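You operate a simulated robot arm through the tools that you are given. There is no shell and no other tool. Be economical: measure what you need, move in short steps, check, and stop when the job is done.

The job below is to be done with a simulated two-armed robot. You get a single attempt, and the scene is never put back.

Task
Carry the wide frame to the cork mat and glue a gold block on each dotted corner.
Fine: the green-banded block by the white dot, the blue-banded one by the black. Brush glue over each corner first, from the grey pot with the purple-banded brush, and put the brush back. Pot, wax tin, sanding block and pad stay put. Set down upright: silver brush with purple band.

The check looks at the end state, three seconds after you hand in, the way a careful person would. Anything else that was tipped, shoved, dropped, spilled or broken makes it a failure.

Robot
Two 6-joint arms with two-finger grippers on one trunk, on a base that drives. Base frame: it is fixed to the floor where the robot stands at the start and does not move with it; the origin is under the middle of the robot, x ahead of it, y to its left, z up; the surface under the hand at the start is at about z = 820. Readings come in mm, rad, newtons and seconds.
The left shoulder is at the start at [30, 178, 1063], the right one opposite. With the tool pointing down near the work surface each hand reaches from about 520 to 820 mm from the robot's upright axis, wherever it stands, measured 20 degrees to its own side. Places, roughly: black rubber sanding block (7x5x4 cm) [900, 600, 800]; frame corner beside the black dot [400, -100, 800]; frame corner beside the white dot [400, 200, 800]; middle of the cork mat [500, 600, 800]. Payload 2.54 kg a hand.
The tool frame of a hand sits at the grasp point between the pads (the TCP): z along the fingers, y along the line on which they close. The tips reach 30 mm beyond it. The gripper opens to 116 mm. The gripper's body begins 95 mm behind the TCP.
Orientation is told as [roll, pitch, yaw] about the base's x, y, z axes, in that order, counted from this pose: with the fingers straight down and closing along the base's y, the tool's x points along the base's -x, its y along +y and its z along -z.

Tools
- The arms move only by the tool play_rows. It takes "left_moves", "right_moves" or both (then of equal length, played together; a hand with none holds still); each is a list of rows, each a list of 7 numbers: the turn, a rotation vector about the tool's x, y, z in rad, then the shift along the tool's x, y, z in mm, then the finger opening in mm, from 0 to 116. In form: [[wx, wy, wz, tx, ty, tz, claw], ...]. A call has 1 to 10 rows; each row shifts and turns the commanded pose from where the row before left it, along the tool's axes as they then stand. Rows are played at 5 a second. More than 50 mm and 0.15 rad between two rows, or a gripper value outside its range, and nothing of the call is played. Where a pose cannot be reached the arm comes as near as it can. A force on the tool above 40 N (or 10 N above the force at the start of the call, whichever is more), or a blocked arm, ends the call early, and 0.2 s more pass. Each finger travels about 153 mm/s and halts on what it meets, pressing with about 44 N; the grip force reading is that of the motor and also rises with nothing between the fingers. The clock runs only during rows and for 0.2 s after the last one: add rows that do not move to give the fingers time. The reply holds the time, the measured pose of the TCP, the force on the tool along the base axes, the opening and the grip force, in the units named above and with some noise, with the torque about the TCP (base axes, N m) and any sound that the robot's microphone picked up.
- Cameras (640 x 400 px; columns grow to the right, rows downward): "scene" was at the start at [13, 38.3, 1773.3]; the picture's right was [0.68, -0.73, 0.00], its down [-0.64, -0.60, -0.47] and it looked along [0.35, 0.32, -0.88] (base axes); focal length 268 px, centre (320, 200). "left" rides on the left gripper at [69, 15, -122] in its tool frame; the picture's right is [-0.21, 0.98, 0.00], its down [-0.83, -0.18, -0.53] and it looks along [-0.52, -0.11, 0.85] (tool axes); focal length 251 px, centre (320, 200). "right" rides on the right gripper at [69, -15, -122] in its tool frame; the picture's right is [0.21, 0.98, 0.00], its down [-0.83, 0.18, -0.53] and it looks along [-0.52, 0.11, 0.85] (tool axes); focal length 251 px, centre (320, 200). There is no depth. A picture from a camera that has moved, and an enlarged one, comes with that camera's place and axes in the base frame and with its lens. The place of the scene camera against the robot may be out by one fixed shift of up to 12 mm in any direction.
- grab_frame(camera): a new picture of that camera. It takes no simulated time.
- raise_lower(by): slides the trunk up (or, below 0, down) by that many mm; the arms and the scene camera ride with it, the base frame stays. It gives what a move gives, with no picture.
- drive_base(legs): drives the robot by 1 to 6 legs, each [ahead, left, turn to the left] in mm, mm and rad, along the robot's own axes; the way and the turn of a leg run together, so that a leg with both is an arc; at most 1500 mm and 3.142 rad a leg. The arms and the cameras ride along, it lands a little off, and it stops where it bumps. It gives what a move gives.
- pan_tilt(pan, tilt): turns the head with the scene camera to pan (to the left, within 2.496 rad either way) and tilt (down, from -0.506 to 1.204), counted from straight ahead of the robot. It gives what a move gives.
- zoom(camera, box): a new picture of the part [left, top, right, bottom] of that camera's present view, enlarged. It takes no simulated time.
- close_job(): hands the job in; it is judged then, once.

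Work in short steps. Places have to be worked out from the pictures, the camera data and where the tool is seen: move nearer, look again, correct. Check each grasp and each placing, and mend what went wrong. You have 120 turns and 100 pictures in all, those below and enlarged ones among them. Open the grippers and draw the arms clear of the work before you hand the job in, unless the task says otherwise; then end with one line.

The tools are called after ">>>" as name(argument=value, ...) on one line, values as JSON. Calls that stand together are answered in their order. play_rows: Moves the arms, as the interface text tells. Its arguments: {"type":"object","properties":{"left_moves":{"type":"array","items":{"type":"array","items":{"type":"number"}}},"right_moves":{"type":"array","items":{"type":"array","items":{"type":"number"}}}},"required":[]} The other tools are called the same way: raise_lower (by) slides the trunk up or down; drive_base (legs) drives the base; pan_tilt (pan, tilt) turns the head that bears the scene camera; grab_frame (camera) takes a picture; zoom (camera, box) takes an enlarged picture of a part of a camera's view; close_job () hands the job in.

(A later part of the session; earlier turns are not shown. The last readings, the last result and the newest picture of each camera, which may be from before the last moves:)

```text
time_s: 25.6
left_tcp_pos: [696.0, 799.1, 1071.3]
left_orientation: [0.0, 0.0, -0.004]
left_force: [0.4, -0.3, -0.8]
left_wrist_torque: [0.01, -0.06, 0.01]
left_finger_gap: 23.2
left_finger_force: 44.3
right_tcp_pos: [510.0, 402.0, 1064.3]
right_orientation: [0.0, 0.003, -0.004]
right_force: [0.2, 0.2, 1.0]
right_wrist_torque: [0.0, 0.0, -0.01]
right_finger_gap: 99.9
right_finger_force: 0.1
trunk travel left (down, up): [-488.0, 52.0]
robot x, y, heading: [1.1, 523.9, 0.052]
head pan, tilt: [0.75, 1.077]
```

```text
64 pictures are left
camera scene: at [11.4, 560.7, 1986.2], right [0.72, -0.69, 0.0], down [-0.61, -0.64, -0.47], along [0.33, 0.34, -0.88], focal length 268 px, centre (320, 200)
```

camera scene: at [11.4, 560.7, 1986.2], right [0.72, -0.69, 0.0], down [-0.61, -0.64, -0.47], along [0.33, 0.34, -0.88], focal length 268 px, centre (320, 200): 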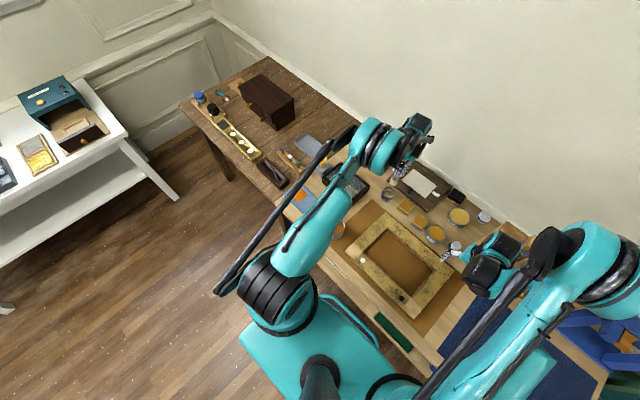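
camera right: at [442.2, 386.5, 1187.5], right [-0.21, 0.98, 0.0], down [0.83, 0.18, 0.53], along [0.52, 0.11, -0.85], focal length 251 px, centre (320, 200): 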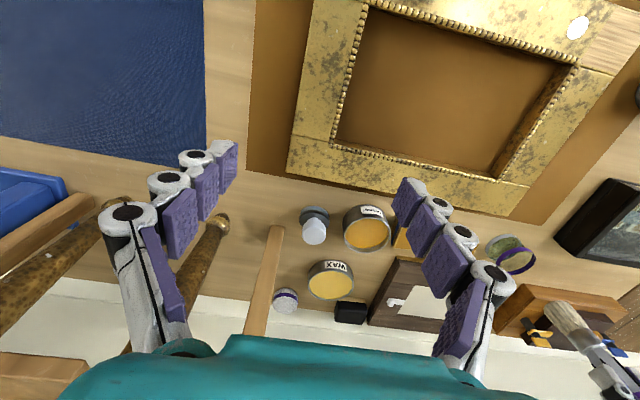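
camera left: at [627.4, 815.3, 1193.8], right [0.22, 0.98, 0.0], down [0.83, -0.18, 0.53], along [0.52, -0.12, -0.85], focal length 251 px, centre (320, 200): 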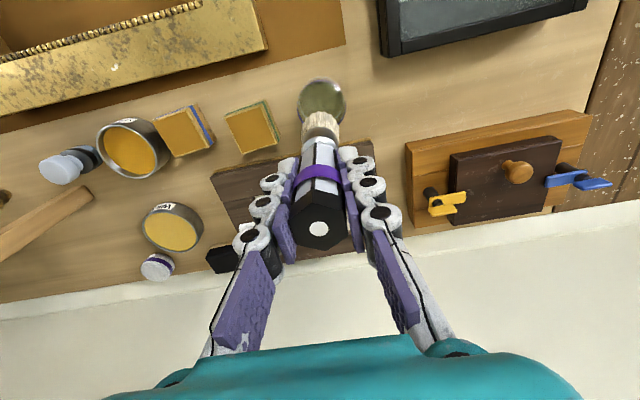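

The brush is free and the glass stayed put. I back the base 130 mm so the pot and corners fall in reach, then look for the pot.

>>> drive_base(legs=[[-130, 0, 0]])

>>> grab_frame(camera="left")

>>> grab_frame(camera="scene")

```text
time_s: 26.9
left_tcp_pos: [566.5, 792.7, 1068.6]
left_orientation: [-0.004, 0.003, -0.004]
left_force: [-0.9, -0.8, 0.0]
left_wrist_torque: [0.03, -0.01, -0.01]
left_finger_gap: 23.3
left_finger_force: 44.2
right_tcp_pos: [382.4, 394.4, 1066.1]
right_orientation: [0.001, 0.003, -0.005]
right_force: [0.2, 1.4, -0.3]
right_wrist_torque: [0.02, 0.0, -0.03]
right_finger_gap: 100.0
right_finger_force: 0.0
trunk travel left (down, up): [-488.0, 52.0]
robot x, y, heading: [-127.5, 517.8, 0.06]
head pan, tilt: [0.75, 1.077]
```

```text
63 pictures are left
camera left: at [498.6, 808.2, 1193.6], right [0.22, 0.98, 0.0], down [0.83, -0.18, 0.53], along [0.52, -0.12, -0.85], focal length 251 px, centre (320, 200)
```

left: 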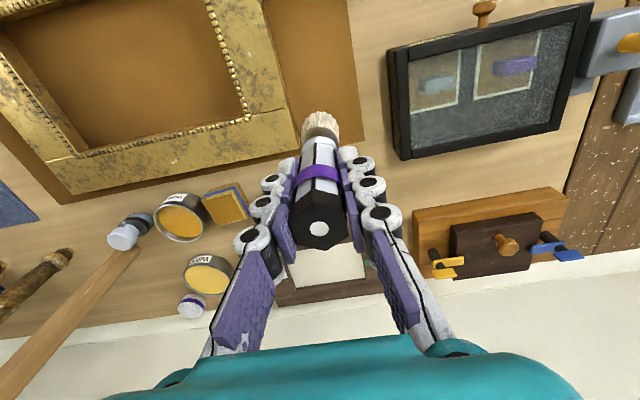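

```text
62 pictures are left
camera scene: at [-116.8, 553.5, 1986.3], right [0.72, -0.69, 0.0], down [-0.61, -0.64, -0.47], along [0.33, 0.34, -0.88], focal length 268 px, centre (320, 200)
```

scene: 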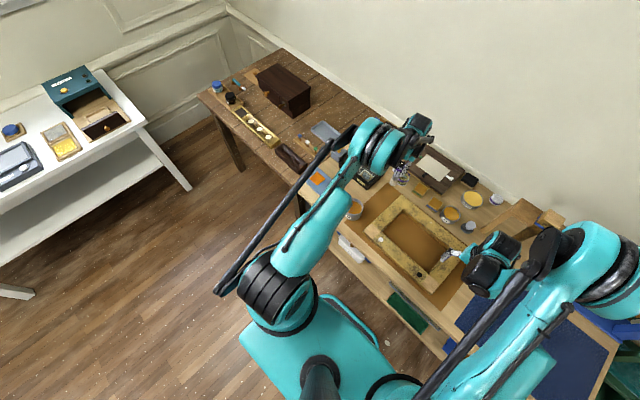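

The pot should be at about (380, 842). I bring the hand back to x ≈ 420 at this height to see the pot with the wrist camera.

>>> play_rows(left_moves=[[0, 0, 0, 37, 0, 0, 15], [0, 0, 0, 37, 0, 0, 15], [0, 0, 0, 37, 0, 0, 15], [0, 0, 0, 37, 0, 0, 15]])

>>> grab_frame(camera="left")

```text
time_s: 27.9
left_tcp_pos: [416.9, 793.8, 1069.9]
left_orientation: [0.0, -0.001, -0.004]
left_force: [-0.1, 0.4, -0.8]
left_wrist_torque: [0.02, 0.0, 0.0]
left_finger_gap: 23.4
left_finger_force: 44.1
right_tcp_pos: [380.8, 393.0, 1066.3]
right_orientation: [0.0, 0.002, -0.004]
right_force: [-0.4, 0.6, -0.1]
right_wrist_torque: [0.0, 0.0, 0.01]
right_finger_gap: 99.8
right_finger_force: 0.0
trunk travel left (down, up): [-488.0, 52.0]
robot x, y, heading: [-130.2, 513.3, 0.054]
head pan, tilt: [0.75, 1.077]
```

```text
61 pictures are left
camera left: at [349.4, 808.4, 1193.9], right [0.22, 0.98, 0.0], down [0.83, -0.18, 0.53], along [0.52, -0.12, -0.85], focal length 251 px, centre (320, 200)
```

left: 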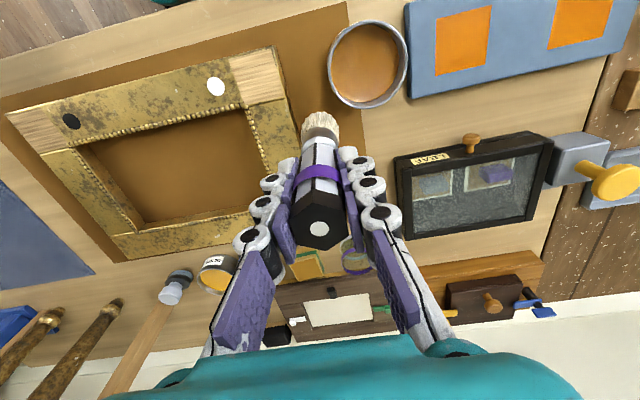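

The pot rim centre triangulates to (379, 851) at z ≈ 899, with glue about 870. I move the brush over it; the bristle tip is about 117 mm below the TCP, so about 953 now.

>>> play_rows(left_moves=[[0, 0, 0, 13, 19, 0, 15], [0, 0, 0, 13, 19, 0, 15], [0, 0, 0, 12, 19, 0, 15]])

>>> grab_frame(camera="left")

>>> zoom(camera="scene", box=[300, 130, 440, 260])

```text
time_s: 28.7
left_tcp_pos: [378.7, 851.1, 1069.0]
left_orientation: [-0.001, 0.004, -0.003]
left_force: [-0.3, -0.6, -0.9]
left_wrist_torque: [0.02, -0.01, -0.02]
left_finger_gap: 23.3
left_finger_force: 43.9
right_tcp_pos: [381.1, 395.7, 1066.3]
right_orientation: [0.0, 0.003, -0.002]
right_force: [-0.2, -0.1, -0.3]
right_wrist_torque: [-0.02, -0.01, -0.02]
right_finger_gap: 100.1
right_finger_force: 0.0
trunk travel left (down, up): [-488.0, 52.0]
robot x, y, heading: [-122.6, 511.9, 0.062]
head pan, tilt: [0.75, 1.077]
```

```text
60 pictures are left
camera left: at [310.3, 866.8, 1193.6], right [0.22, 0.98, 0.0], down [0.83, -0.18, 0.53], along [0.52, -0.12, -0.85], focal length 251 px, centre (320, 200)
```

left: 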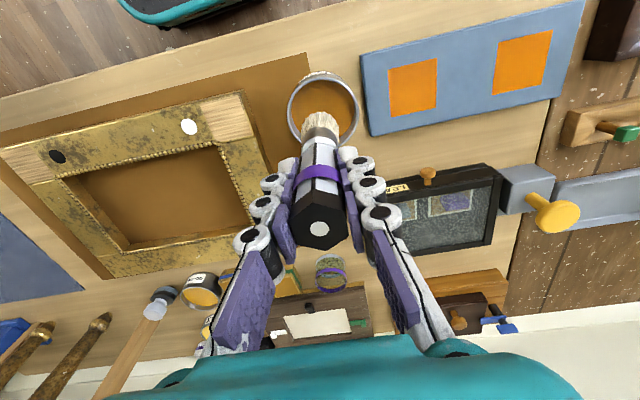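

```text
3.08 times, centred on (370, 195) of scene
camera zoom: at [-118.3, 554.5, 1986.3], right [0.72, -0.69, 0.0], down [-0.61, -0.64, -0.47], along [0.33, 0.34, -0.88], focal length 825 px, centre (166, 215)
```

zoom: 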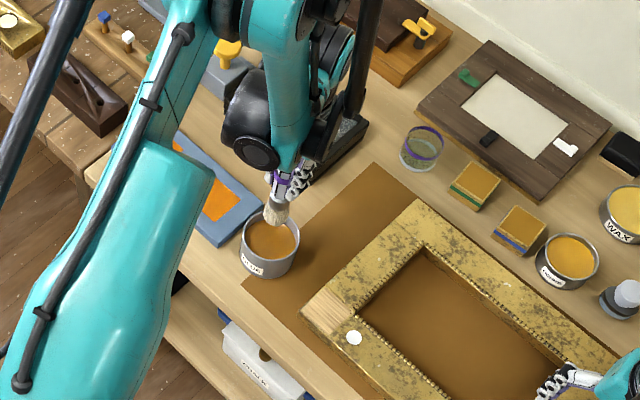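

The tip is over the pot, centred near (377, 853). I lower the trunk 85 mm, watching the force, and look.

>>> play_rows(left_moves=[[0, 0, 0, 1, 2, 0, 15]])

>>> raise_lower(by=-85)

>>> grab_frame(camera="left")

>>> zoom(camera="scene", box=[310, 150, 410, 250])

```text
time_s: 29.1
left_tcp_pos: [377.1, 852.9, 1069.7]
left_orientation: [-0.003, 0.002, -0.003]
left_force: [-0.2, -0.3, -0.5]
left_wrist_torque: [0.01, 0.01, -0.01]
left_finger_gap: 23.2
left_finger_force: 43.7
right_tcp_pos: [382.2, 394.0, 1065.7]
right_orientation: [0.0, 0.0, -0.003]
right_force: [-0.4, -0.7, -1.3]
right_wrist_torque: [0.01, 0.01, -0.01]
right_finger_gap: 99.7
right_finger_force: 0.0
trunk travel left (down, up): [-488.0, 52.0]
robot x, y, heading: [-130.9, 515.2, 0.056]
head pan, tilt: [0.75, 1.077]
```

```text
time_s: 30.3
left_tcp_pos: [377.1, 852.9, 986.5]
left_orientation: [-0.003, 0.001, -0.003]
left_force: [-0.2, -0.8, 0.0]
left_wrist_torque: [0.02, -0.01, 0.01]
left_finger_gap: 23.6
left_finger_force: 44.1
right_tcp_pos: [380.7, 392.5, 981.5]
right_orientation: [0.0, 0.002, -0.004]
right_force: [-0.3, 0.4, 0.2]
right_wrist_torque: [-0.01, 0.01, 0.02]
right_finger_gap: 99.9
right_finger_force: 0.1
trunk travel left (down, up): [-403.0, 137.0]
robot x, y, heading: [-130.1, 514.9, 0.057]
head pan, tilt: [0.75, 1.077]
```

```text
58 pictures are left
camera left: at [309.3, 867.8, 1109.1], right [0.22, 0.98, 0.0], down [0.83, -0.18, 0.53], along [0.52, -0.12, -0.85], focal length 251 px, centre (320, 200)
```

left: 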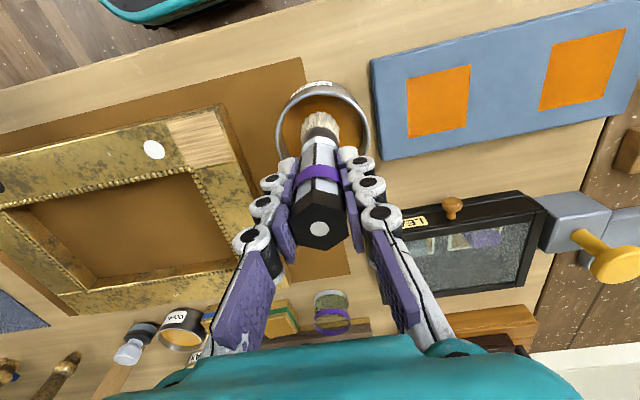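

```text
4.00 times, centred on (360, 200) of scene
camera zoom: at [-118.6, 553.3, 1901.5], right [0.72, -0.69, 0.0], down [-0.61, -0.64, -0.47], along [0.33, 0.34, -0.88], focal length 1073 px, centre (160, 200)
```

zoom: 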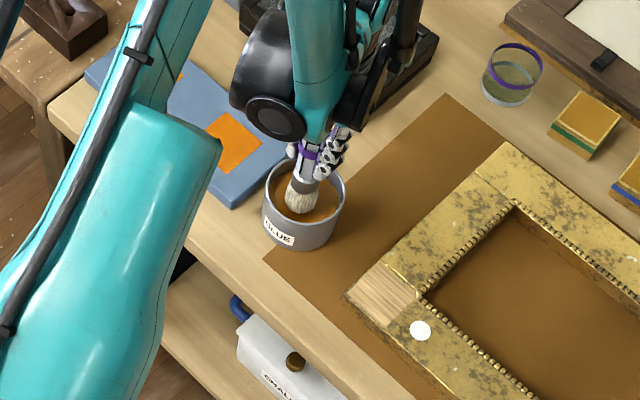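

The brush is inside the pot, at about glue height and not touching the wall. I lower another 20 mm to dip the bristles.

>>> raise_lower(by=-20)

>>> zoom(camera="scene", box=[330, 170, 400, 220])

>>> zoom(camera="left", box=[250, 60, 390, 180])

```text
time_s: 30.8
left_tcp_pos: [377.4, 851.6, 975.1]
left_orientation: [-0.002, 0.001, -0.002]
left_force: [-2.1, -1.8, 13.0]
left_wrist_torque: [-0.2, 0.2, -0.02]
left_finger_gap: 23.6
left_finger_force: 43.7
right_tcp_pos: [380.4, 394.3, 968.7]
right_orientation: [0.001, 0.002, -0.004]
right_force: [-1.3, 0.0, -0.6]
right_wrist_torque: [-0.02, 0.03, 0.01]
right_finger_gap: 100.0
right_finger_force: 0.2
trunk travel left (down, up): [-391.0, 149.0]
robot x, y, heading: [-129.5, 515.4, 0.059]
head pan, tilt: [0.75, 1.077]
stopped: the force on the tool passed its limit at 42 N (the readings are from after the stop); the commanded pose is now the measured one
```

```text
8.00 times, centred on (365, 195) of scene
camera zoom: at [-118.9, 552.6, 1889.0], right [0.72, -0.69, 0.0], down [-0.61, -0.64, -0.47], along [0.33, 0.34, -0.88], focal length 2146 px, centre (-40, 240)
```

zoom: 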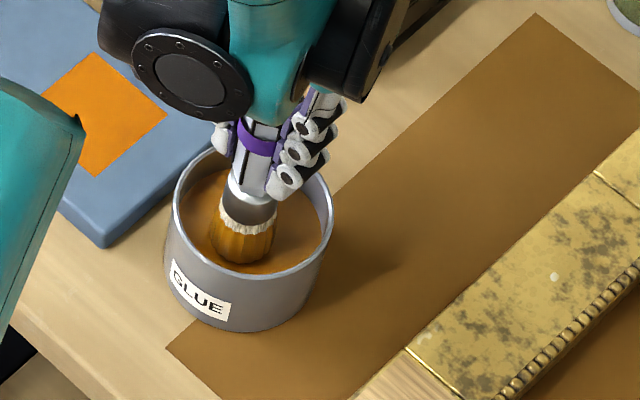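

```text
3.33 times, centred on (320, 120) of left
camera zoom: at [309.1, 867.5, 1098.3], right [0.22, 0.98, 0.0], down [0.83, -0.18, 0.53], along [0.52, -0.12, -0.85], focal length 838 px, centre (320, 467)
```

zoom: 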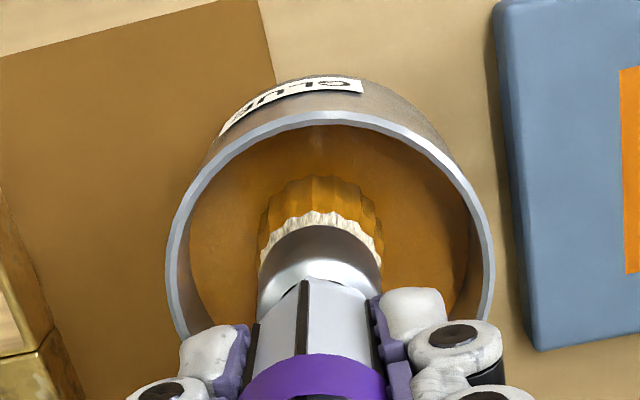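

The bristles are coated with glue and they touched the pot's bottom (force stop). I lift straight out, and will check for slip in the grip.

>>> raise_lower(by=90)

>>> grab_frame(camera="left")

>>> zoom(camera="scene", box=[310, 150, 410, 250])

```text
time_s: 32.0
left_tcp_pos: [377.9, 853.9, 1062.7]
left_orientation: [-0.001, 0.004, -0.004]
left_force: [0.5, -0.2, -0.8]
left_wrist_torque: [0.0, 0.0, 0.0]
left_finger_gap: 23.5
left_finger_force: 44.3
right_tcp_pos: [381.3, 393.8, 1059.1]
right_orientation: [0.0, 0.001, -0.003]
right_force: [-0.6, -0.1, 1.1]
right_wrist_torque: [0.0, 0.0, -0.01]
right_finger_gap: 100.0
right_finger_force: 0.0
trunk travel left (down, up): [-481.0, 59.0]
robot x, y, heading: [-125.7, 516.8, 0.058]
head pan, tilt: [0.75, 1.077]
```

```text
54 pictures are left
camera left: at [309.9, 868.1, 1187.5], right [0.22, 0.98, 0.0], down [0.83, -0.18, 0.53], along [0.52, -0.12, -0.85], focal length 251 px, centre (320, 200)
```

left: 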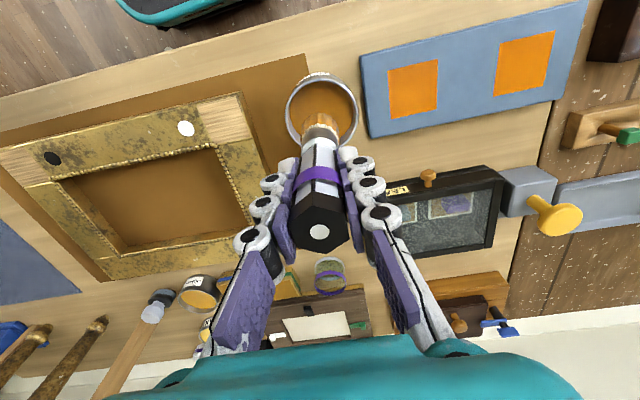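

```text
4.00 times, centred on (360, 200) of scene
camera zoom: at [-117.7, 553.6, 1979.0], right [0.72, -0.69, 0.0], down [-0.61, -0.64, -0.47], along [0.33, 0.34, -0.88], focal length 1073 px, centre (160, 200)
```

zoom: 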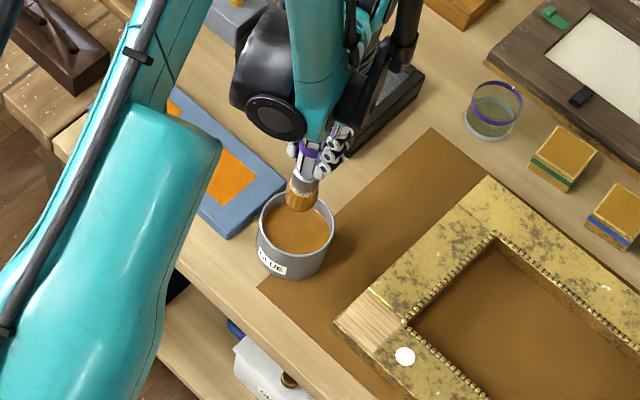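

The brush carries glue and slipped only about 2 mm; the pot is undisturbed. The bare white-dot patch computes to x 344–396, y 690–755, centre (370, 723). I move above it and check.

>>> play_rows(left_moves=[[0, 0, 0, 2, -33, 0, 15], [0, 0, 0, 2, -33, 0, 15], [0, 0, 0, 2, -33, 0, 15], [0, 0, 0, 2, -32, 0, 15]])

>>> raise_lower(by=-75)

>>> grab_frame(camera="left")

>>> zoom(camera="scene", box=[310, 150, 410, 250])

```text
time_s: 33.0
left_tcp_pos: [366.1, 719.4, 1064.4]
left_orientation: [0.0, 0.001, -0.003]
left_force: [0.2, -0.5, -0.5]
left_wrist_torque: [0.02, 0.04, 0.02]
left_finger_gap: 23.4
left_finger_force: 44.0
right_tcp_pos: [381.3, 392.7, 1058.8]
right_orientation: [0.002, 0.002, -0.004]
right_force: [-0.6, -0.3, 0.4]
right_wrist_torque: [0.01, 0.01, 0.01]
right_finger_gap: 100.1
right_finger_force: 0.2
trunk travel left (down, up): [-481.0, 59.0]
robot x, y, heading: [-124.9, 513.2, 0.056]
head pan, tilt: [0.75, 1.077]
```

```text
time_s: 34.2
left_tcp_pos: [366.6, 721.0, 989.4]
left_orientation: [0.0, 0.0, -0.002]
left_force: [-0.8, 0.4, -0.1]
left_wrist_torque: [0.02, -0.02, 0.03]
left_finger_gap: 23.3
left_finger_force: 43.5
right_tcp_pos: [382.0, 393.9, 983.9]
right_orientation: [-0.001, 0.002, -0.004]
right_force: [-0.4, -0.6, 0.7]
right_wrist_torque: [0.02, 0.04, 0.03]
right_finger_gap: 100.0
right_finger_force: 0.1
trunk travel left (down, up): [-406.0, 134.0]
robot x, y, heading: [-130.3, 517.0, 0.058]
head pan, tilt: [0.75, 1.077]
```

```text
52 pictures are left
camera left: at [299.0, 736.7, 1113.9], right [0.22, 0.98, 0.0], down [0.83, -0.18, 0.53], along [0.52, -0.12, -0.85], focal length 251 px, centre (320, 200)
```

left: 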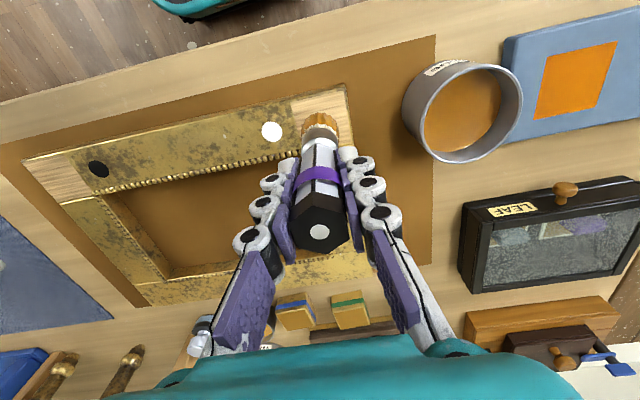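

```text
4.00 times, centred on (360, 200) of scene
camera zoom: at [-118.4, 553.4, 1904.3], right [0.72, -0.69, 0.0], down [-0.61, -0.64, -0.47], along [0.33, 0.34, -0.88], focal length 1073 px, centre (160, 200)
```

zoom: 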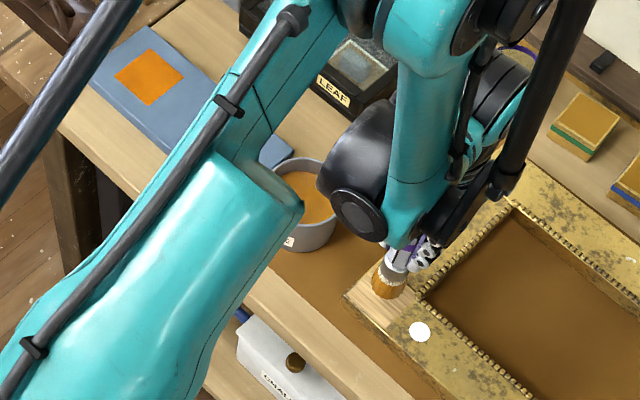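

The patch is x 342–399, y 694–751, centre (370.5, 722.5). I centre the brush and descend to just above it.

>>> play_rows(left_moves=[[0, 0, 0, -4, 2, 12, 15], [0, 0, 0, 0, 0, 10, 15], [0, 0, 0, 0, 0, 3, 15]])

>>> play_rows(left_moves=[[0, 0, 0, 0, 0, 2, 15]])

>>> zoom(camera="left", box=[250, 60, 390, 180])

```text
time_s: 35.0
left_tcp_pos: [374.4, 722.7, 965.6]
left_orientation: [-0.003, 0.004, -0.003]
left_force: [0.7, 0.1, 0.1]
left_wrist_torque: [0.0, 0.02, 0.03]
left_finger_gap: 23.4
left_finger_force: 43.8
right_tcp_pos: [381.9, 394.4, 983.3]
right_orientation: [-0.002, 0.001, -0.003]
right_force: [-0.5, 0.2, 0.1]
right_wrist_torque: [0.02, -0.02, -0.01]
right_finger_gap: 99.8
right_finger_force: 0.2
trunk travel left (down, up): [-406.0, 134.0]
robot x, y, heading: [-130.4, 508.9, 0.056]
head pan, tilt: [0.75, 1.077]
```

```text
time_s: 35.4
left_tcp_pos: [375.5, 724.1, 963.6]
left_orientation: [-0.003, 0.004, -0.004]
left_force: [-0.5, -0.1, -0.7]
left_wrist_torque: [-0.02, 0.0, 0.02]
left_finger_gap: 23.3
left_finger_force: 43.9
left hand out of reach, approached as far as the arm can: row 1
right_tcp_pos: [380.6, 393.3, 984.4]
right_orientation: [-0.001, 0.003, -0.002]
right_force: [-0.2, 0.7, -0.1]
right_wrist_torque: [-0.02, 0.02, 0.01]
right_finger_gap: 100.2
right_finger_force: 0.0
trunk travel left (down, up): [-406.0, 134.0]
robot x, y, heading: [-129.8, 515.7, 0.056]
head pan, tilt: [0.75, 1.077]
```

```text
3.33 times, centred on (320, 120) of left
camera zoom: at [307.2, 739.1, 1088.1], right [0.22, 0.98, 0.0], down [0.83, -0.18, 0.53], along [0.52, -0.12, -0.85], focal length 838 px, centre (320, 467)
```

zoom: 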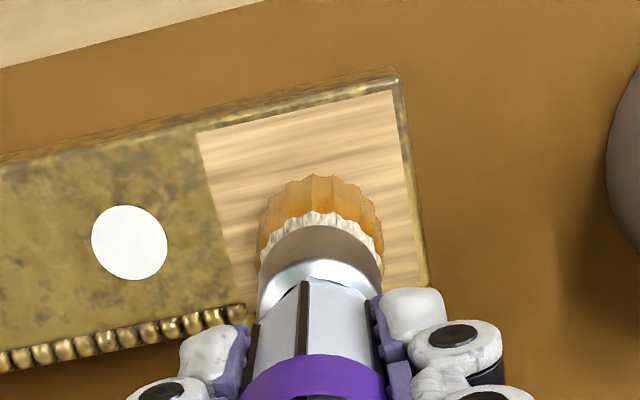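

The hand is at its inner reach limit, so I raise 30 mm, back the base another 70 mm, and bring the hand forward again.

>>> raise_lower(by=30)

>>> drive_base(legs=[[-70, 0, 0]])

```text
time_s: 36.1
left_tcp_pos: [375.7, 723.5, 993.2]
left_orientation: [0.0, 0.002, -0.003]
left_force: [0.2, -0.1, -0.6]
left_wrist_torque: [-0.01, 0.02, 0.01]
left_finger_gap: 23.3
left_finger_force: 44.4
right_tcp_pos: [381.3, 394.6, 1012.9]
right_orientation: [0.001, 0.005, -0.003]
right_force: [-0.8, 0.2, 0.3]
right_wrist_torque: [-0.02, 0.02, 0.03]
right_finger_gap: 100.1
right_finger_force: 0.1
trunk travel left (down, up): [-436.0, 104.0]
robot x, y, heading: [-128.4, 513.0, 0.056]
head pan, tilt: [0.75, 1.077]
```

```text
time_s: 37.1
left_tcp_pos: [303.5, 720.7, 994.6]
left_orientation: [-0.002, 0.003, -0.003]
left_force: [-0.3, 1.2, -1.0]
left_wrist_torque: [0.02, -0.03, 0.01]
left_finger_gap: 23.6
left_finger_force: 44.0
right_tcp_pos: [310.5, 390.4, 1013.9]
right_orientation: [0.0, 0.002, -0.001]
right_force: [-1.0, 1.0, 0.1]
right_wrist_torque: [0.03, -0.04, 0.03]
right_finger_gap: 100.0
right_finger_force: 0.0
trunk travel left (down, up): [-436.0, 104.0]
robot x, y, heading: [-197.2, 508.7, 0.062]
head pan, tilt: [0.75, 1.077]
```

I bring the hand to (366, 719) and lower toward the patch, tip about 853.

>>> play_rows(left_moves=[[0, 0, 0, -32, 0, 0, 15], [0, 0, 0, -32, 1, 0, 15], [0, 0, 0, 0, 0, 14, 15], [0, 0, 0, 0, 0, 14, 15]])

>>> play_rows(left_moves=[[0, 0, 0, 0, 0, 2, 15], [0, 0, 0, 0, 0, 2, 15], [0, 0, 0, 0, 0, 1, 15]])

```text
time_s: 38.1
left_tcp_pos: [369.2, 720.6, 964.0]
left_orientation: [-0.002, 0.005, -0.002]
left_force: [0.9, 0.1, -0.4]
left_wrist_torque: [0.02, 0.02, -0.01]
left_finger_gap: 23.4
left_finger_force: 43.9
right_tcp_pos: [312.3, 390.7, 1012.5]
right_orientation: [-0.001, 0.003, 0.0]
right_force: [0.0, 0.1, 0.1]
right_wrist_torque: [-0.04, 0.01, -0.02]
right_finger_gap: 100.1
right_finger_force: 0.1
trunk travel left (down, up): [-436.0, 104.0]
robot x, y, heading: [-202.2, 509.4, 0.061]
head pan, tilt: [0.75, 1.077]
```

```text
time_s: 38.9
left_tcp_pos: [368.7, 722.7, 960.1]
left_orientation: [-0.001, 0.005, 0.0]
left_force: [-0.7, -0.2, -0.9]
left_wrist_torque: [0.01, 0.02, -0.02]
left_finger_gap: 23.1
left_finger_force: 44.1
right_tcp_pos: [312.1, 391.6, 1013.1]
right_orientation: [0.0, 0.0, 0.0]
right_force: [0.1, 0.1, -0.5]
right_wrist_torque: [-0.04, 0.0, 0.0]
right_finger_gap: 100.1
right_finger_force: 0.0
trunk travel left (down, up): [-436.0, 104.0]
robot x, y, heading: [-199.1, 508.6, 0.055]
head pan, tilt: [0.75, 1.077]
```

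Still no contact, so I continue in 1 mm steps.

>>> play_rows(left_moves=[[0, 0, 0, 0, 0, 1, 15], [0, 0, 0, 0, 0, 1, 15], [0, 0, 0, 0, 0, 1, 15]])

>>> play_rows(left_moves=[[0, 0, 0, 0, 0, 1, 15], [0, 0, 0, 0, 0, 1, 15]])

>>> zoom(camera="left", box=[250, 60, 390, 180])

```text
time_s: 39.7
left_tcp_pos: [368.9, 722.3, 956.3]
left_orientation: [-0.001, 0.003, -0.001]
left_force: [-0.9, 0.9, -0.9]
left_wrist_torque: [0.02, 0.01, 0.0]
left_finger_gap: 23.2
left_finger_force: 44.0
right_tcp_pos: [311.0, 390.5, 1013.8]
right_orientation: [-0.002, 0.003, -0.001]
right_force: [0.2, 0.0, 0.3]
right_wrist_torque: [0.01, -0.01, 0.04]
right_finger_gap: 100.2
right_finger_force: 0.1
trunk travel left (down, up): [-436.0, 104.0]
robot x, y, heading: [-200.5, 511.5, 0.06]
head pan, tilt: [0.75, 1.077]
```

```text
time_s: 40.3
left_tcp_pos: [368.1, 722.0, 957.1]
left_orientation: [0.001, 0.001, -0.001]
left_force: [5.3, 1.3, 24.1]
left_wrist_torque: [0.21, -0.62, 0.02]
left_finger_gap: 23.5
left_finger_force: 44.0
right_tcp_pos: [311.1, 391.5, 1014.9]
right_orientation: [0.002, 0.002, 0.0]
right_force: [-0.6, -0.4, 0.0]
right_wrist_torque: [0.0, -0.01, 0.0]
right_finger_gap: 100.1
right_finger_force: 0.1
trunk travel left (down, up): [-436.0, 104.0]
robot x, y, heading: [-198.6, 511.3, 0.058]
head pan, tilt: [0.75, 1.077]
```

```text
3.33 times, centred on (320, 120) of left
camera zoom: at [299.9, 736.4, 1081.3], right [0.22, 0.98, 0.0], down [0.83, -0.18, 0.53], along [0.52, -0.12, -0.85], focal length 838 px, centre (320, 467)
```

zoom: 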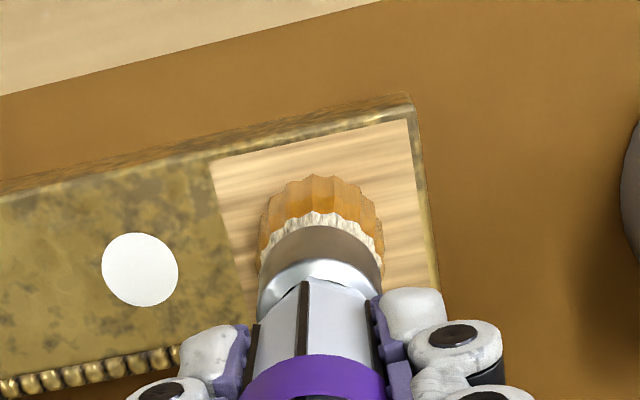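

Light contact found at TCP z ≈ 957. Now I sweep the bristles in a serpentine over the patch, staying inside its edges.

>>> play_rows(left_moves=[[0, 0, 0, 12, -13, 0, 15], [0, 0, 0, -14, 0, 0, 15], [0, 0, 0, -13, 0, 0, 15], [0, 0, 0, 0, 13, 0, 15], [0, 0, 0, 13, 0, 0, 15], [0, 0, 0, 14, 0, 0, 15], [0, 0, 0, 0, 13, 0, 15], [0, 0, 0, -14, 0, 0, 15], [0, 0, 0, -13, 0, 0, 15], [0, 0, 0, 12, -13, 0, 15]])

>>> zoom(camera="left", box=[250, 60, 390, 180])

```text
time_s: 42.5
left_tcp_pos: [370.8, 720.8, 956.0]
left_orientation: [0.001, 0.004, -0.001]
left_force: [-0.5, 1.1, 0.2]
left_wrist_torque: [0.03, 0.11, -0.01]
left_finger_gap: 23.2
left_finger_force: 44.4
right_tcp_pos: [310.8, 390.8, 1013.9]
right_orientation: [-0.002, 0.001, 0.0]
right_force: [-1.1, 0.3, -0.1]
right_wrist_torque: [0.02, 0.01, 0.0]
right_finger_gap: 100.0
right_finger_force: 0.1
trunk travel left (down, up): [-436.0, 104.0]
robot x, y, heading: [-200.4, 510.4, 0.058]
head pan, tilt: [0.75, 1.077]
```

```text
3.33 times, centred on (320, 120) of left
camera zoom: at [302.9, 736.3, 1080.3], right [0.22, 0.98, 0.0], down [0.83, -0.18, 0.53], along [0.52, -0.12, -0.85], focal length 838 px, centre (320, 467)
```

zoom: 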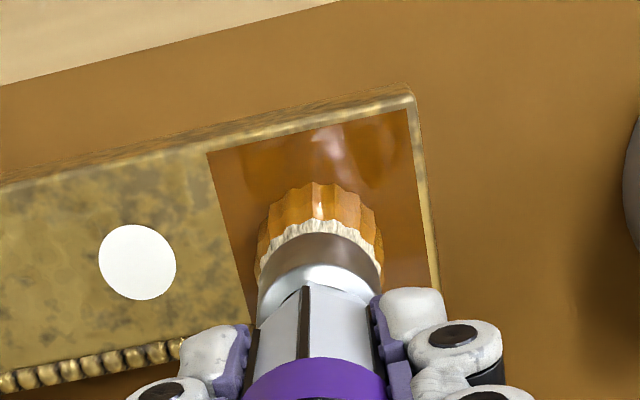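

The white corner is fully glazed with glue. I lift 90 mm and drive the base right 320 mm to do the black-dot corner with the same hand.

>>> raise_lower(by=90)

>>> drive_base(legs=[[0, -320, 0]])

>>> grab_frame(camera="left")

```text
time_s: 43.8
left_tcp_pos: [372.5, 721.2, 1045.8]
left_orientation: [-0.003, 0.005, -0.001]
left_force: [0.8, -0.1, -0.5]
left_wrist_torque: [-0.02, 0.01, 0.0]
left_finger_gap: 23.5
left_finger_force: 43.7
right_tcp_pos: [311.9, 391.3, 1103.8]
right_orientation: [0.001, 0.002, 0.0]
right_force: [0.5, 0.2, 0.4]
right_wrist_torque: [-0.01, 0.04, 0.02]
right_finger_gap: 99.7
right_finger_force: 0.0
trunk travel left (down, up): [-526.0, 14.0]
robot x, y, heading: [-201.5, 512.8, 0.06]
head pan, tilt: [0.75, 1.077]
```

```text
time_s: 45.9
left_tcp_pos: [390.4, 398.2, 1045.0]
left_orientation: [-0.002, 0.003, -0.002]
left_force: [-0.2, 0.8, -0.6]
left_wrist_torque: [0.01, -0.02, 0.02]
left_finger_gap: 23.5
left_finger_force: 44.3
right_tcp_pos: [330.3, 68.1, 1103.5]
right_orientation: [-0.001, 0.002, -0.001]
right_force: [0.5, -0.5, 0.5]
right_wrist_torque: [0.01, 0.0, 0.03]
right_finger_gap: 100.0
right_finger_force: 0.1
trunk travel left (down, up): [-526.0, 14.0]
robot x, y, heading: [-184.6, 190.7, 0.057]
head pan, tilt: [0.75, 1.077]
```

```text
47 pictures are left
camera left: at [322.7, 414.1, 1170.3], right [0.22, 0.98, 0.0], down [0.83, -0.18, 0.53], along [0.52, -0.12, -0.85], focal length 251 px, centre (320, 200)
```

left: 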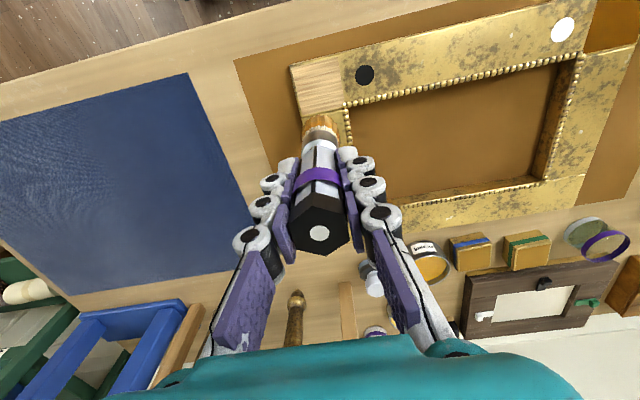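

The black-corner patch computes to x 339–394, y 373–429, centre (366.5, 401.5). I shift over it, lower with the trunk and close to contact height.

>>> play_rows(left_moves=[[0, 0, 0, 12, 2, 0, 15], [0, 0, 0, 12, 1.5, 0, 15]])

>>> raise_lower(by=-80)

>>> zoom(camera="left", box=[250, 60, 390, 180])

```text
time_s: 46.5
left_tcp_pos: [365.6, 402.5, 1046.5]
left_orientation: [0.0, 0.002, -0.001]
left_force: [0.7, 0.0, 0.2]
left_wrist_torque: [-0.01, -0.04, 0.0]
left_finger_gap: 23.4
left_finger_force: 44.3
right_tcp_pos: [332.1, 68.3, 1104.1]
right_orientation: [-0.001, 0.003, -0.002]
right_force: [-0.7, -0.8, 0.5]
right_wrist_torque: [0.02, 0.03, -0.04]
right_finger_gap: 100.2
right_finger_force: 0.0
trunk travel left (down, up): [-526.0, 14.0]
robot x, y, heading: [-177.8, 186.9, 0.058]
head pan, tilt: [0.75, 1.077]
```

```text
time_s: 47.7
left_tcp_pos: [366.7, 401.4, 967.7]
left_orientation: [0.0, 0.002, 0.001]
left_force: [0.2, 0.3, -0.6]
left_wrist_torque: [0.0, 0.01, -0.01]
left_finger_gap: 23.3
left_finger_force: 44.4
right_tcp_pos: [330.4, 67.3, 1024.2]
right_orientation: [-0.001, 0.001, -0.002]
right_force: [0.5, 0.5, 0.0]
right_wrist_torque: [0.02, 0.03, 0.01]
right_finger_gap: 99.7
right_finger_force: 0.0
trunk travel left (down, up): [-446.0, 94.0]
robot x, y, heading: [-179.9, 189.9, 0.056]
head pan, tilt: [0.75, 1.077]
```

```text
3.33 times, centred on (320, 120) of left
camera zoom: at [298.1, 417.1, 1091.5], right [0.22, 0.98, 0.0], down [0.83, -0.18, 0.53], along [0.52, -0.12, -0.85], focal length 838 px, centre (320, 467)
```

zoom: 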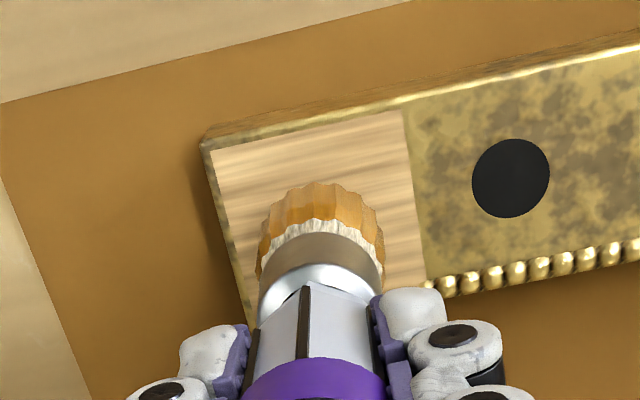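

Aligned. I descend the last 10 mm gradually to contact.

>>> play_rows(left_moves=[[0, 0, 0, 0, 0, 4, 15], [0, 0, 0, 0, 0, 3, 15], [0, 0, 0, 0, 0, 2, 15], [0, 0, 0, 0, 0, 1, 15]])

>>> play_rows(left_moves=[[0, 0, 0, 0, 0, 1, 15], [0, 0, 0, 0, 0, 0.7, 15]])

```text
time_s: 48.7
left_tcp_pos: [365.0, 401.4, 957.1]
left_orientation: [0.0, 0.004, -0.002]
left_force: [-0.8, 0.6, -0.6]
left_wrist_torque: [-0.02, 0.0, 0.01]
left_finger_gap: 23.4
left_finger_force: 43.8
right_tcp_pos: [331.1, 68.4, 1023.7]
right_orientation: [-0.001, 0.002, -0.002]
right_force: [0.4, -0.2, 0.0]
right_wrist_torque: [0.01, 0.0, 0.04]
right_finger_gap: 99.9
right_finger_force: 0.0
trunk travel left (down, up): [-446.0, 94.0]
robot x, y, heading: [-178.2, 188.7, 0.055]
head pan, tilt: [0.75, 1.077]
```

```text
time_s: 49.3
left_tcp_pos: [365.7, 401.7, 955.3]
left_orientation: [0.002, 0.002, -0.001]
left_force: [0.7, 0.6, 6.8]
left_wrist_torque: [0.06, -0.09, -0.02]
left_finger_gap: 23.4
left_finger_force: 43.6
right_tcp_pos: [330.4, 68.3, 1024.8]
right_orientation: [-0.001, 0.001, -0.001]
right_force: [0.3, 0.1, -0.1]
right_wrist_torque: [-0.01, 0.01, 0.02]
right_finger_gap: 100.1
right_finger_force: 0.0
trunk travel left (down, up): [-446.0, 94.0]
robot x, y, heading: [-176.1, 188.2, 0.049]
head pan, tilt: [0.75, 1.077]
```

Contact at 6.8 N. I sweep the same serpentine over this patch.

>>> play_rows(left_moves=[[0, 0, 0, 12, -13, 0, 15], [0, 0, 0, -14, 0, 0, 15], [0, 0, 0, -13, 0, 0, 15], [0, 0, 0, 0, 13, 0, 15], [0, 0, 0, 13, 0, 0, 15], [0, 0, 0, 14, 0, 0, 15], [0, 0, 0, 0, 13, 0, 15], [0, 0, 0, -14, 0, 0, 15], [0, 0, 0, -13, 0, 0, 15], [0, 0, 0, 12, -13, 0, 15]])

>>> raise_lower(by=100)

>>> grab_frame(camera="left")

```text
time_s: 51.5
left_tcp_pos: [369.1, 400.7, 954.6]
left_orientation: [0.002, 0.003, -0.001]
left_force: [0.1, 2.7, 8.7]
left_wrist_torque: [0.3, 0.02, -0.07]
left_finger_gap: 23.6
left_finger_force: 44.1
right_tcp_pos: [329.9, 67.9, 1024.1]
right_orientation: [0.001, 0.002, -0.002]
right_force: [0.4, -0.3, -0.2]
right_wrist_torque: [0.02, 0.01, 0.04]
right_finger_gap: 100.1
right_finger_force: 0.1
trunk travel left (down, up): [-446.0, 94.0]
robot x, y, heading: [-182.6, 184.6, 0.057]
head pan, tilt: [0.75, 1.077]
```

```text
time_s: 52.8
left_tcp_pos: [370.0, 401.1, 1048.8]
left_orientation: [-0.001, 0.002, -0.003]
left_force: [0.3, 0.1, -1.2]
left_wrist_torque: [0.0, -0.02, -0.01]
left_finger_gap: 23.6
left_finger_force: 43.7
right_tcp_pos: [332.4, 68.3, 1117.0]
right_orientation: [-0.001, 0.002, -0.001]
right_force: [-0.1, -0.3, -0.1]
right_wrist_torque: [0.0, 0.03, 0.04]
right_finger_gap: 100.0
right_finger_force: 0.1
right hand out of reach, approached as far as the arm can: row 1
trunk travel left (down, up): [-540.0, 0.0]
robot x, y, heading: [-179.1, 190.3, 0.057]
head pan, tilt: [0.75, 1.077]
```

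```text
45 pictures are left
camera left: at [302.2, 417.3, 1173.5], right [0.22, 0.98, 0.0], down [0.83, -0.18, 0.53], along [0.52, -0.12, -0.85], focal length 251 px, centre (320, 200)
```

left: 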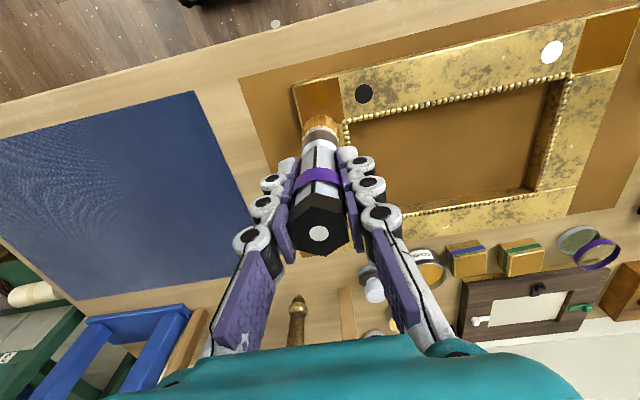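

Both corners are glazed. I drive back toward the brush glass (base to about (0, 520)), brush held high.

>>> drive_base(legs=[[197, 319, 0]])

>>> play_rows(left_moves=[[0, 0, 0, 0, 0, -35, 15], [0, 0, 0, 0, 0, -35, 15], [0, 0, 0, 0, 0, -10, 15]])

```text
time_s: 55.2
left_tcp_pos: [543.6, 737.4, 1050.2]
left_orientation: [0.0, 0.002, 0.006]
left_force: [-1.0, -0.3, -1.3]
left_wrist_torque: [0.0, 0.02, -0.01]
left_finger_gap: 23.1
left_finger_force: 44.5
right_tcp_pos: [507.0, 404.7, 1118.4]
right_orientation: [0.0, 0.002, 0.004]
right_force: [-0.5, 0.0, 0.0]
right_wrist_torque: [0.05, 0.01, -0.01]
right_finger_gap: 100.1
right_finger_force: 0.0
trunk travel left (down, up): [-540.0, 0.0]
robot x, y, heading: [-4.3, 519.5, 0.064]
head pan, tilt: [0.75, 1.077]
```

```text
time_s: 56.0
left_tcp_pos: [545.6, 740.1, 1130.2]
left_orientation: [-0.003, 0.004, 0.005]
left_force: [0.8, -0.9, -0.8]
left_wrist_torque: [0.0, 0.0, 0.03]
left_finger_gap: 23.2
left_finger_force: 43.4
right_tcp_pos: [508.3, 403.6, 1118.6]
right_orientation: [0.0, 0.004, 0.006]
right_force: [0.2, -0.1, -0.7]
right_wrist_torque: [0.02, 0.0, -0.01]
right_finger_gap: 99.8
right_finger_force: 0.1
trunk travel left (down, up): [-540.0, 0.0]
robot x, y, heading: [-4.0, 523.2, 0.068]
head pan, tilt: [0.75, 1.077]
```

I move above the glass at (695.5, 800).

>>> play_rows(left_moves=[[0, 0, 0, -38, 15, 0, 15], [0, 0, 0, -38, 15, 0, 15], [0, 0, 0, -38, 15, 0, 15], [0, 0, 0, -37, 15, 0, 15]])

>>> raise_lower(by=-60)

>>> grab_frame(camera="left")

>>> grab_frame(camera="right")

```text
time_s: 57.0
left_tcp_pos: [697.2, 798.7, 1127.5]
left_orientation: [-0.002, 0.007, 0.005]
left_force: [-0.1, 0.4, -0.7]
left_wrist_torque: [-0.01, 0.04, 0.01]
left_finger_gap: 23.8
left_finger_force: 43.6
right_tcp_pos: [508.6, 405.9, 1117.3]
right_orientation: [0.001, 0.003, 0.004]
right_force: [-0.5, 0.4, -0.2]
right_wrist_torque: [-0.01, 0.04, -0.02]
right_finger_gap: 99.8
right_finger_force: 0.1
trunk travel left (down, up): [-540.0, 0.0]
robot x, y, heading: [-5.0, 523.9, 0.063]
head pan, tilt: [0.75, 1.077]
```

```text
time_s: 58.0
left_tcp_pos: [695.0, 798.0, 1068.8]
left_orientation: [-0.001, 0.004, 0.006]
left_force: [0.4, -0.5, -0.8]
left_wrist_torque: [-0.02, 0.01, -0.01]
left_finger_gap: 23.4
left_finger_force: 44.2
right_tcp_pos: [507.7, 405.2, 1057.6]
right_orientation: [0.0, 0.003, 0.004]
right_force: [0.2, -0.1, -0.2]
right_wrist_torque: [-0.01, 0.0, -0.01]
right_finger_gap: 100.1
right_finger_force: 0.0
trunk travel left (down, up): [-480.0, 60.0]
robot x, y, heading: [-1.5, 521.2, 0.064]
head pan, tilt: [0.75, 1.077]
```

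```text
44 pictures are left
camera left: at [627.4, 813.5, 1193.6], right [0.21, 0.98, 0.0], down [0.83, -0.18, 0.53], along [0.52, -0.11, -0.85], focal length 251 px, centre (320, 200)
```

left: 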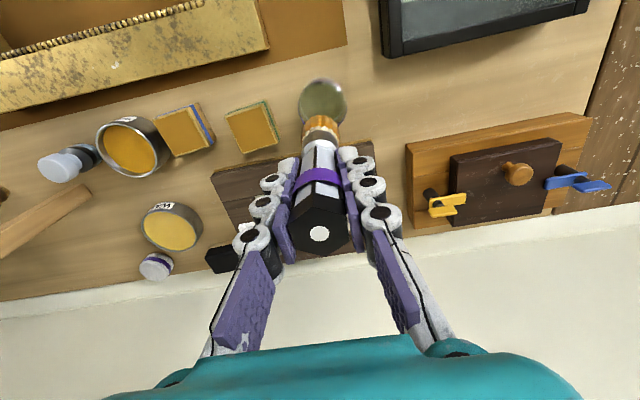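

```text
43 pictures are left
camera right: at [439.6, 389.4, 1179.7], right [-0.22, 0.98, 0.0], down [0.83, 0.19, 0.53], along [0.52, 0.12, -0.85], focal length 251 px, centre (320, 200)
```

right: 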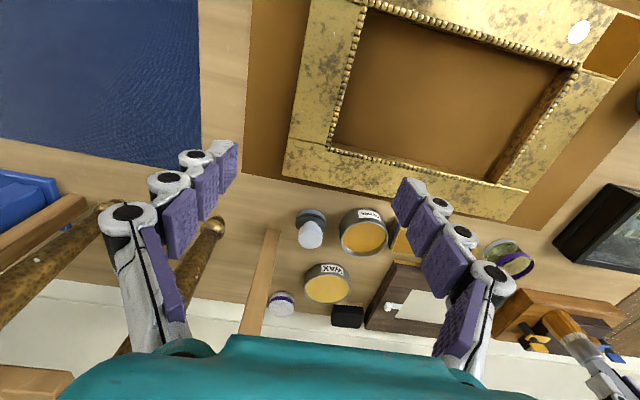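

The glass sits about 2 mm further left relative to the hand than at pick-up, so I correct y by 2 mm and lower with the trunk.

>>> play_rows(left_moves=[[0, 0, 0, 0, 2, 0, 15]])

>>> raise_lower(by=-90)

>>> grab_frame(camera="left")

```text
time_s: 58.4
left_tcp_pos: [696.3, 801.1, 1068.1]
left_orientation: [-0.002, 0.003, 0.004]
left_force: [-0.3, -0.3, 0.0]
left_wrist_torque: [-0.02, -0.01, -0.01]
left_finger_gap: 23.3
left_finger_force: 43.4
right_tcp_pos: [508.8, 404.4, 1058.2]
right_orientation: [-0.001, 0.003, 0.004]
right_force: [0.2, -0.7, -0.7]
right_wrist_torque: [0.0, 0.01, 0.0]
right_finger_gap: 100.1
right_finger_force: 0.0
trunk travel left (down, up): [-480.0, 60.0]
robot x, y, heading: [-5.9, 520.1, 0.069]
head pan, tilt: [0.75, 1.077]
```

```text
time_s: 59.6
left_tcp_pos: [694.5, 799.8, 979.9]
left_orientation: [0.002, 0.004, 0.006]
left_force: [0.1, 0.1, -1.0]
left_wrist_torque: [0.02, -0.01, 0.0]
left_finger_gap: 23.2
left_finger_force: 43.4
right_tcp_pos: [508.1, 405.3, 968.8]
right_orientation: [0.0, 0.002, 0.006]
right_force: [0.2, 0.5, 0.7]
right_wrist_torque: [-0.03, 0.01, -0.01]
right_finger_gap: 100.1
right_finger_force: 0.0
trunk travel left (down, up): [-390.0, 150.0]
robot x, y, heading: [-2.5, 519.3, 0.065]
head pan, tilt: [0.75, 1.077]
```

```text
42 pictures are left
camera left: at [627.1, 815.6, 1103.6], right [0.21, 0.98, 0.0], down [0.83, -0.18, 0.53], along [0.52, -0.11, -0.85], focal length 251 px, centre (320, 200)
```

left: 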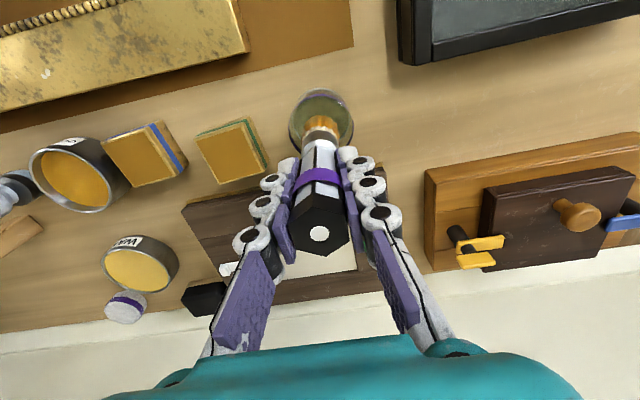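

The bristles are going into the glass centrally. I lower to just above the floor, then creep.

>>> raise_lower(by=-39)

>>> raise_lower(by=-2)

>>> raise_lower(by=-1)

```text
time_s: 60.4
left_tcp_pos: [695.9, 800.9, 939.6]
left_orientation: [0.0, 0.004, 0.004]
left_force: [0.3, 1.2, -1.1]
left_wrist_torque: [0.03, 0.0, -0.03]
left_finger_gap: 23.2
left_finger_force: 43.6
right_tcp_pos: [505.8, 404.8, 929.1]
right_orientation: [-0.001, 0.001, 0.005]
right_force: [-0.1, -0.3, 0.6]
right_wrist_torque: [-0.01, -0.05, 0.0]
right_finger_gap: 100.2
right_finger_force: 0.0
trunk travel left (down, up): [-351.0, 189.0]
robot x, y, heading: [-1.0, 517.7, 0.063]
head pan, tilt: [0.75, 1.077]
```

```text
time_s: 61.0
left_tcp_pos: [694.3, 800.5, 936.6]
left_orientation: [0.0, 0.003, 0.005]
left_force: [-0.1, -0.2, -1.0]
left_wrist_torque: [-0.01, 0.0, -0.01]
left_finger_gap: 23.2
left_finger_force: 43.6
right_tcp_pos: [506.9, 404.2, 925.4]
right_orientation: [-0.001, 0.002, 0.005]
right_force: [0.3, -0.1, -0.4]
right_wrist_torque: [-0.04, 0.0, 0.03]
right_finger_gap: 99.9
right_finger_force: 0.0
trunk travel left (down, up): [-349.0, 191.0]
robot x, y, heading: [-0.9, 522.0, 0.063]
head pan, tilt: [0.75, 1.077]
```

```text
time_s: 61.5
left_tcp_pos: [695.9, 801.4, 936.8]
left_orientation: [0.001, 0.002, 0.005]
left_force: [-0.6, -0.3, -0.8]
left_wrist_torque: [0.01, 0.01, -0.01]
left_finger_gap: 23.2
left_finger_force: 43.7
right_tcp_pos: [507.4, 404.4, 927.4]
right_orientation: [-0.001, 0.001, 0.005]
right_force: [-0.4, 0.4, 0.0]
right_wrist_torque: [-0.02, 0.0, -0.01]
right_finger_gap: 99.9
right_finger_force: 0.0
trunk travel left (down, up): [-348.0, 192.0]
robot x, y, heading: [-4.4, 521.9, 0.061]
head pan, tilt: [0.75, 1.077]
```

Force still reads only the brush's weight, so I continue in 1 mm steps.

>>> raise_lower(by=-1)

>>> raise_lower(by=-1)

>>> raise_lower(by=-1)

```text
time_s: 62.0
left_tcp_pos: [694.5, 800.0, 937.0]
left_orientation: [0.002, 0.002, 0.007]
left_force: [0.5, 0.4, 4.0]
left_wrist_torque: [0.03, -0.03, 0.02]
left_finger_gap: 23.3
left_finger_force: 43.5
right_tcp_pos: [507.4, 404.2, 924.6]
right_orientation: [0.0, 0.001, 0.004]
right_force: [-0.2, 0.0, -0.3]
right_wrist_torque: [0.0, 0.02, 0.01]
right_finger_gap: 99.9
right_finger_force: 0.1
trunk travel left (down, up): [-347.0, 193.0]
robot x, y, heading: [-6.1, 521.4, 0.066]
head pan, tilt: [0.75, 1.077]
```

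```text
time_s: 62.5
left_tcp_pos: [694.7, 800.4, 936.7]
left_orientation: [0.0, 0.003, 0.004]
left_force: [4.8, 1.3, 17.3]
left_wrist_torque: [0.07, -0.29, -0.06]
left_finger_gap: 23.3
left_finger_force: 44.1
right_tcp_pos: [506.3, 403.7, 924.7]
right_orientation: [0.002, 0.003, 0.005]
right_force: [-0.2, -0.5, 0.9]
right_wrist_torque: [0.01, 0.01, 0.01]
right_finger_gap: 100.2
right_finger_force: 0.2
trunk travel left (down, up): [-346.0, 194.0]
robot x, y, heading: [-2.8, 520.2, 0.065]
head pan, tilt: [0.75, 1.077]
```

```text
time_s: 63.0
left_tcp_pos: [694.3, 800.0, 934.7]
left_orientation: [0.001, -0.001, 0.006]
left_force: [8.3, 1.9, 29.7]
left_wrist_torque: [0.2, -0.59, 0.0]
left_finger_gap: 23.5
left_finger_force: 44.1
right_tcp_pos: [506.8, 404.0, 924.1]
right_orientation: [0.0, 0.001, 0.005]
right_force: [-0.6, 0.7, 0.1]
right_wrist_torque: [-0.01, 0.01, 0.03]
right_finger_gap: 100.0
right_finger_force: 0.1
trunk travel left (down, up): [-345.0, 195.0]
robot x, y, heading: [-0.8, 520.9, 0.065]
head pan, tilt: [0.75, 1.077]
```

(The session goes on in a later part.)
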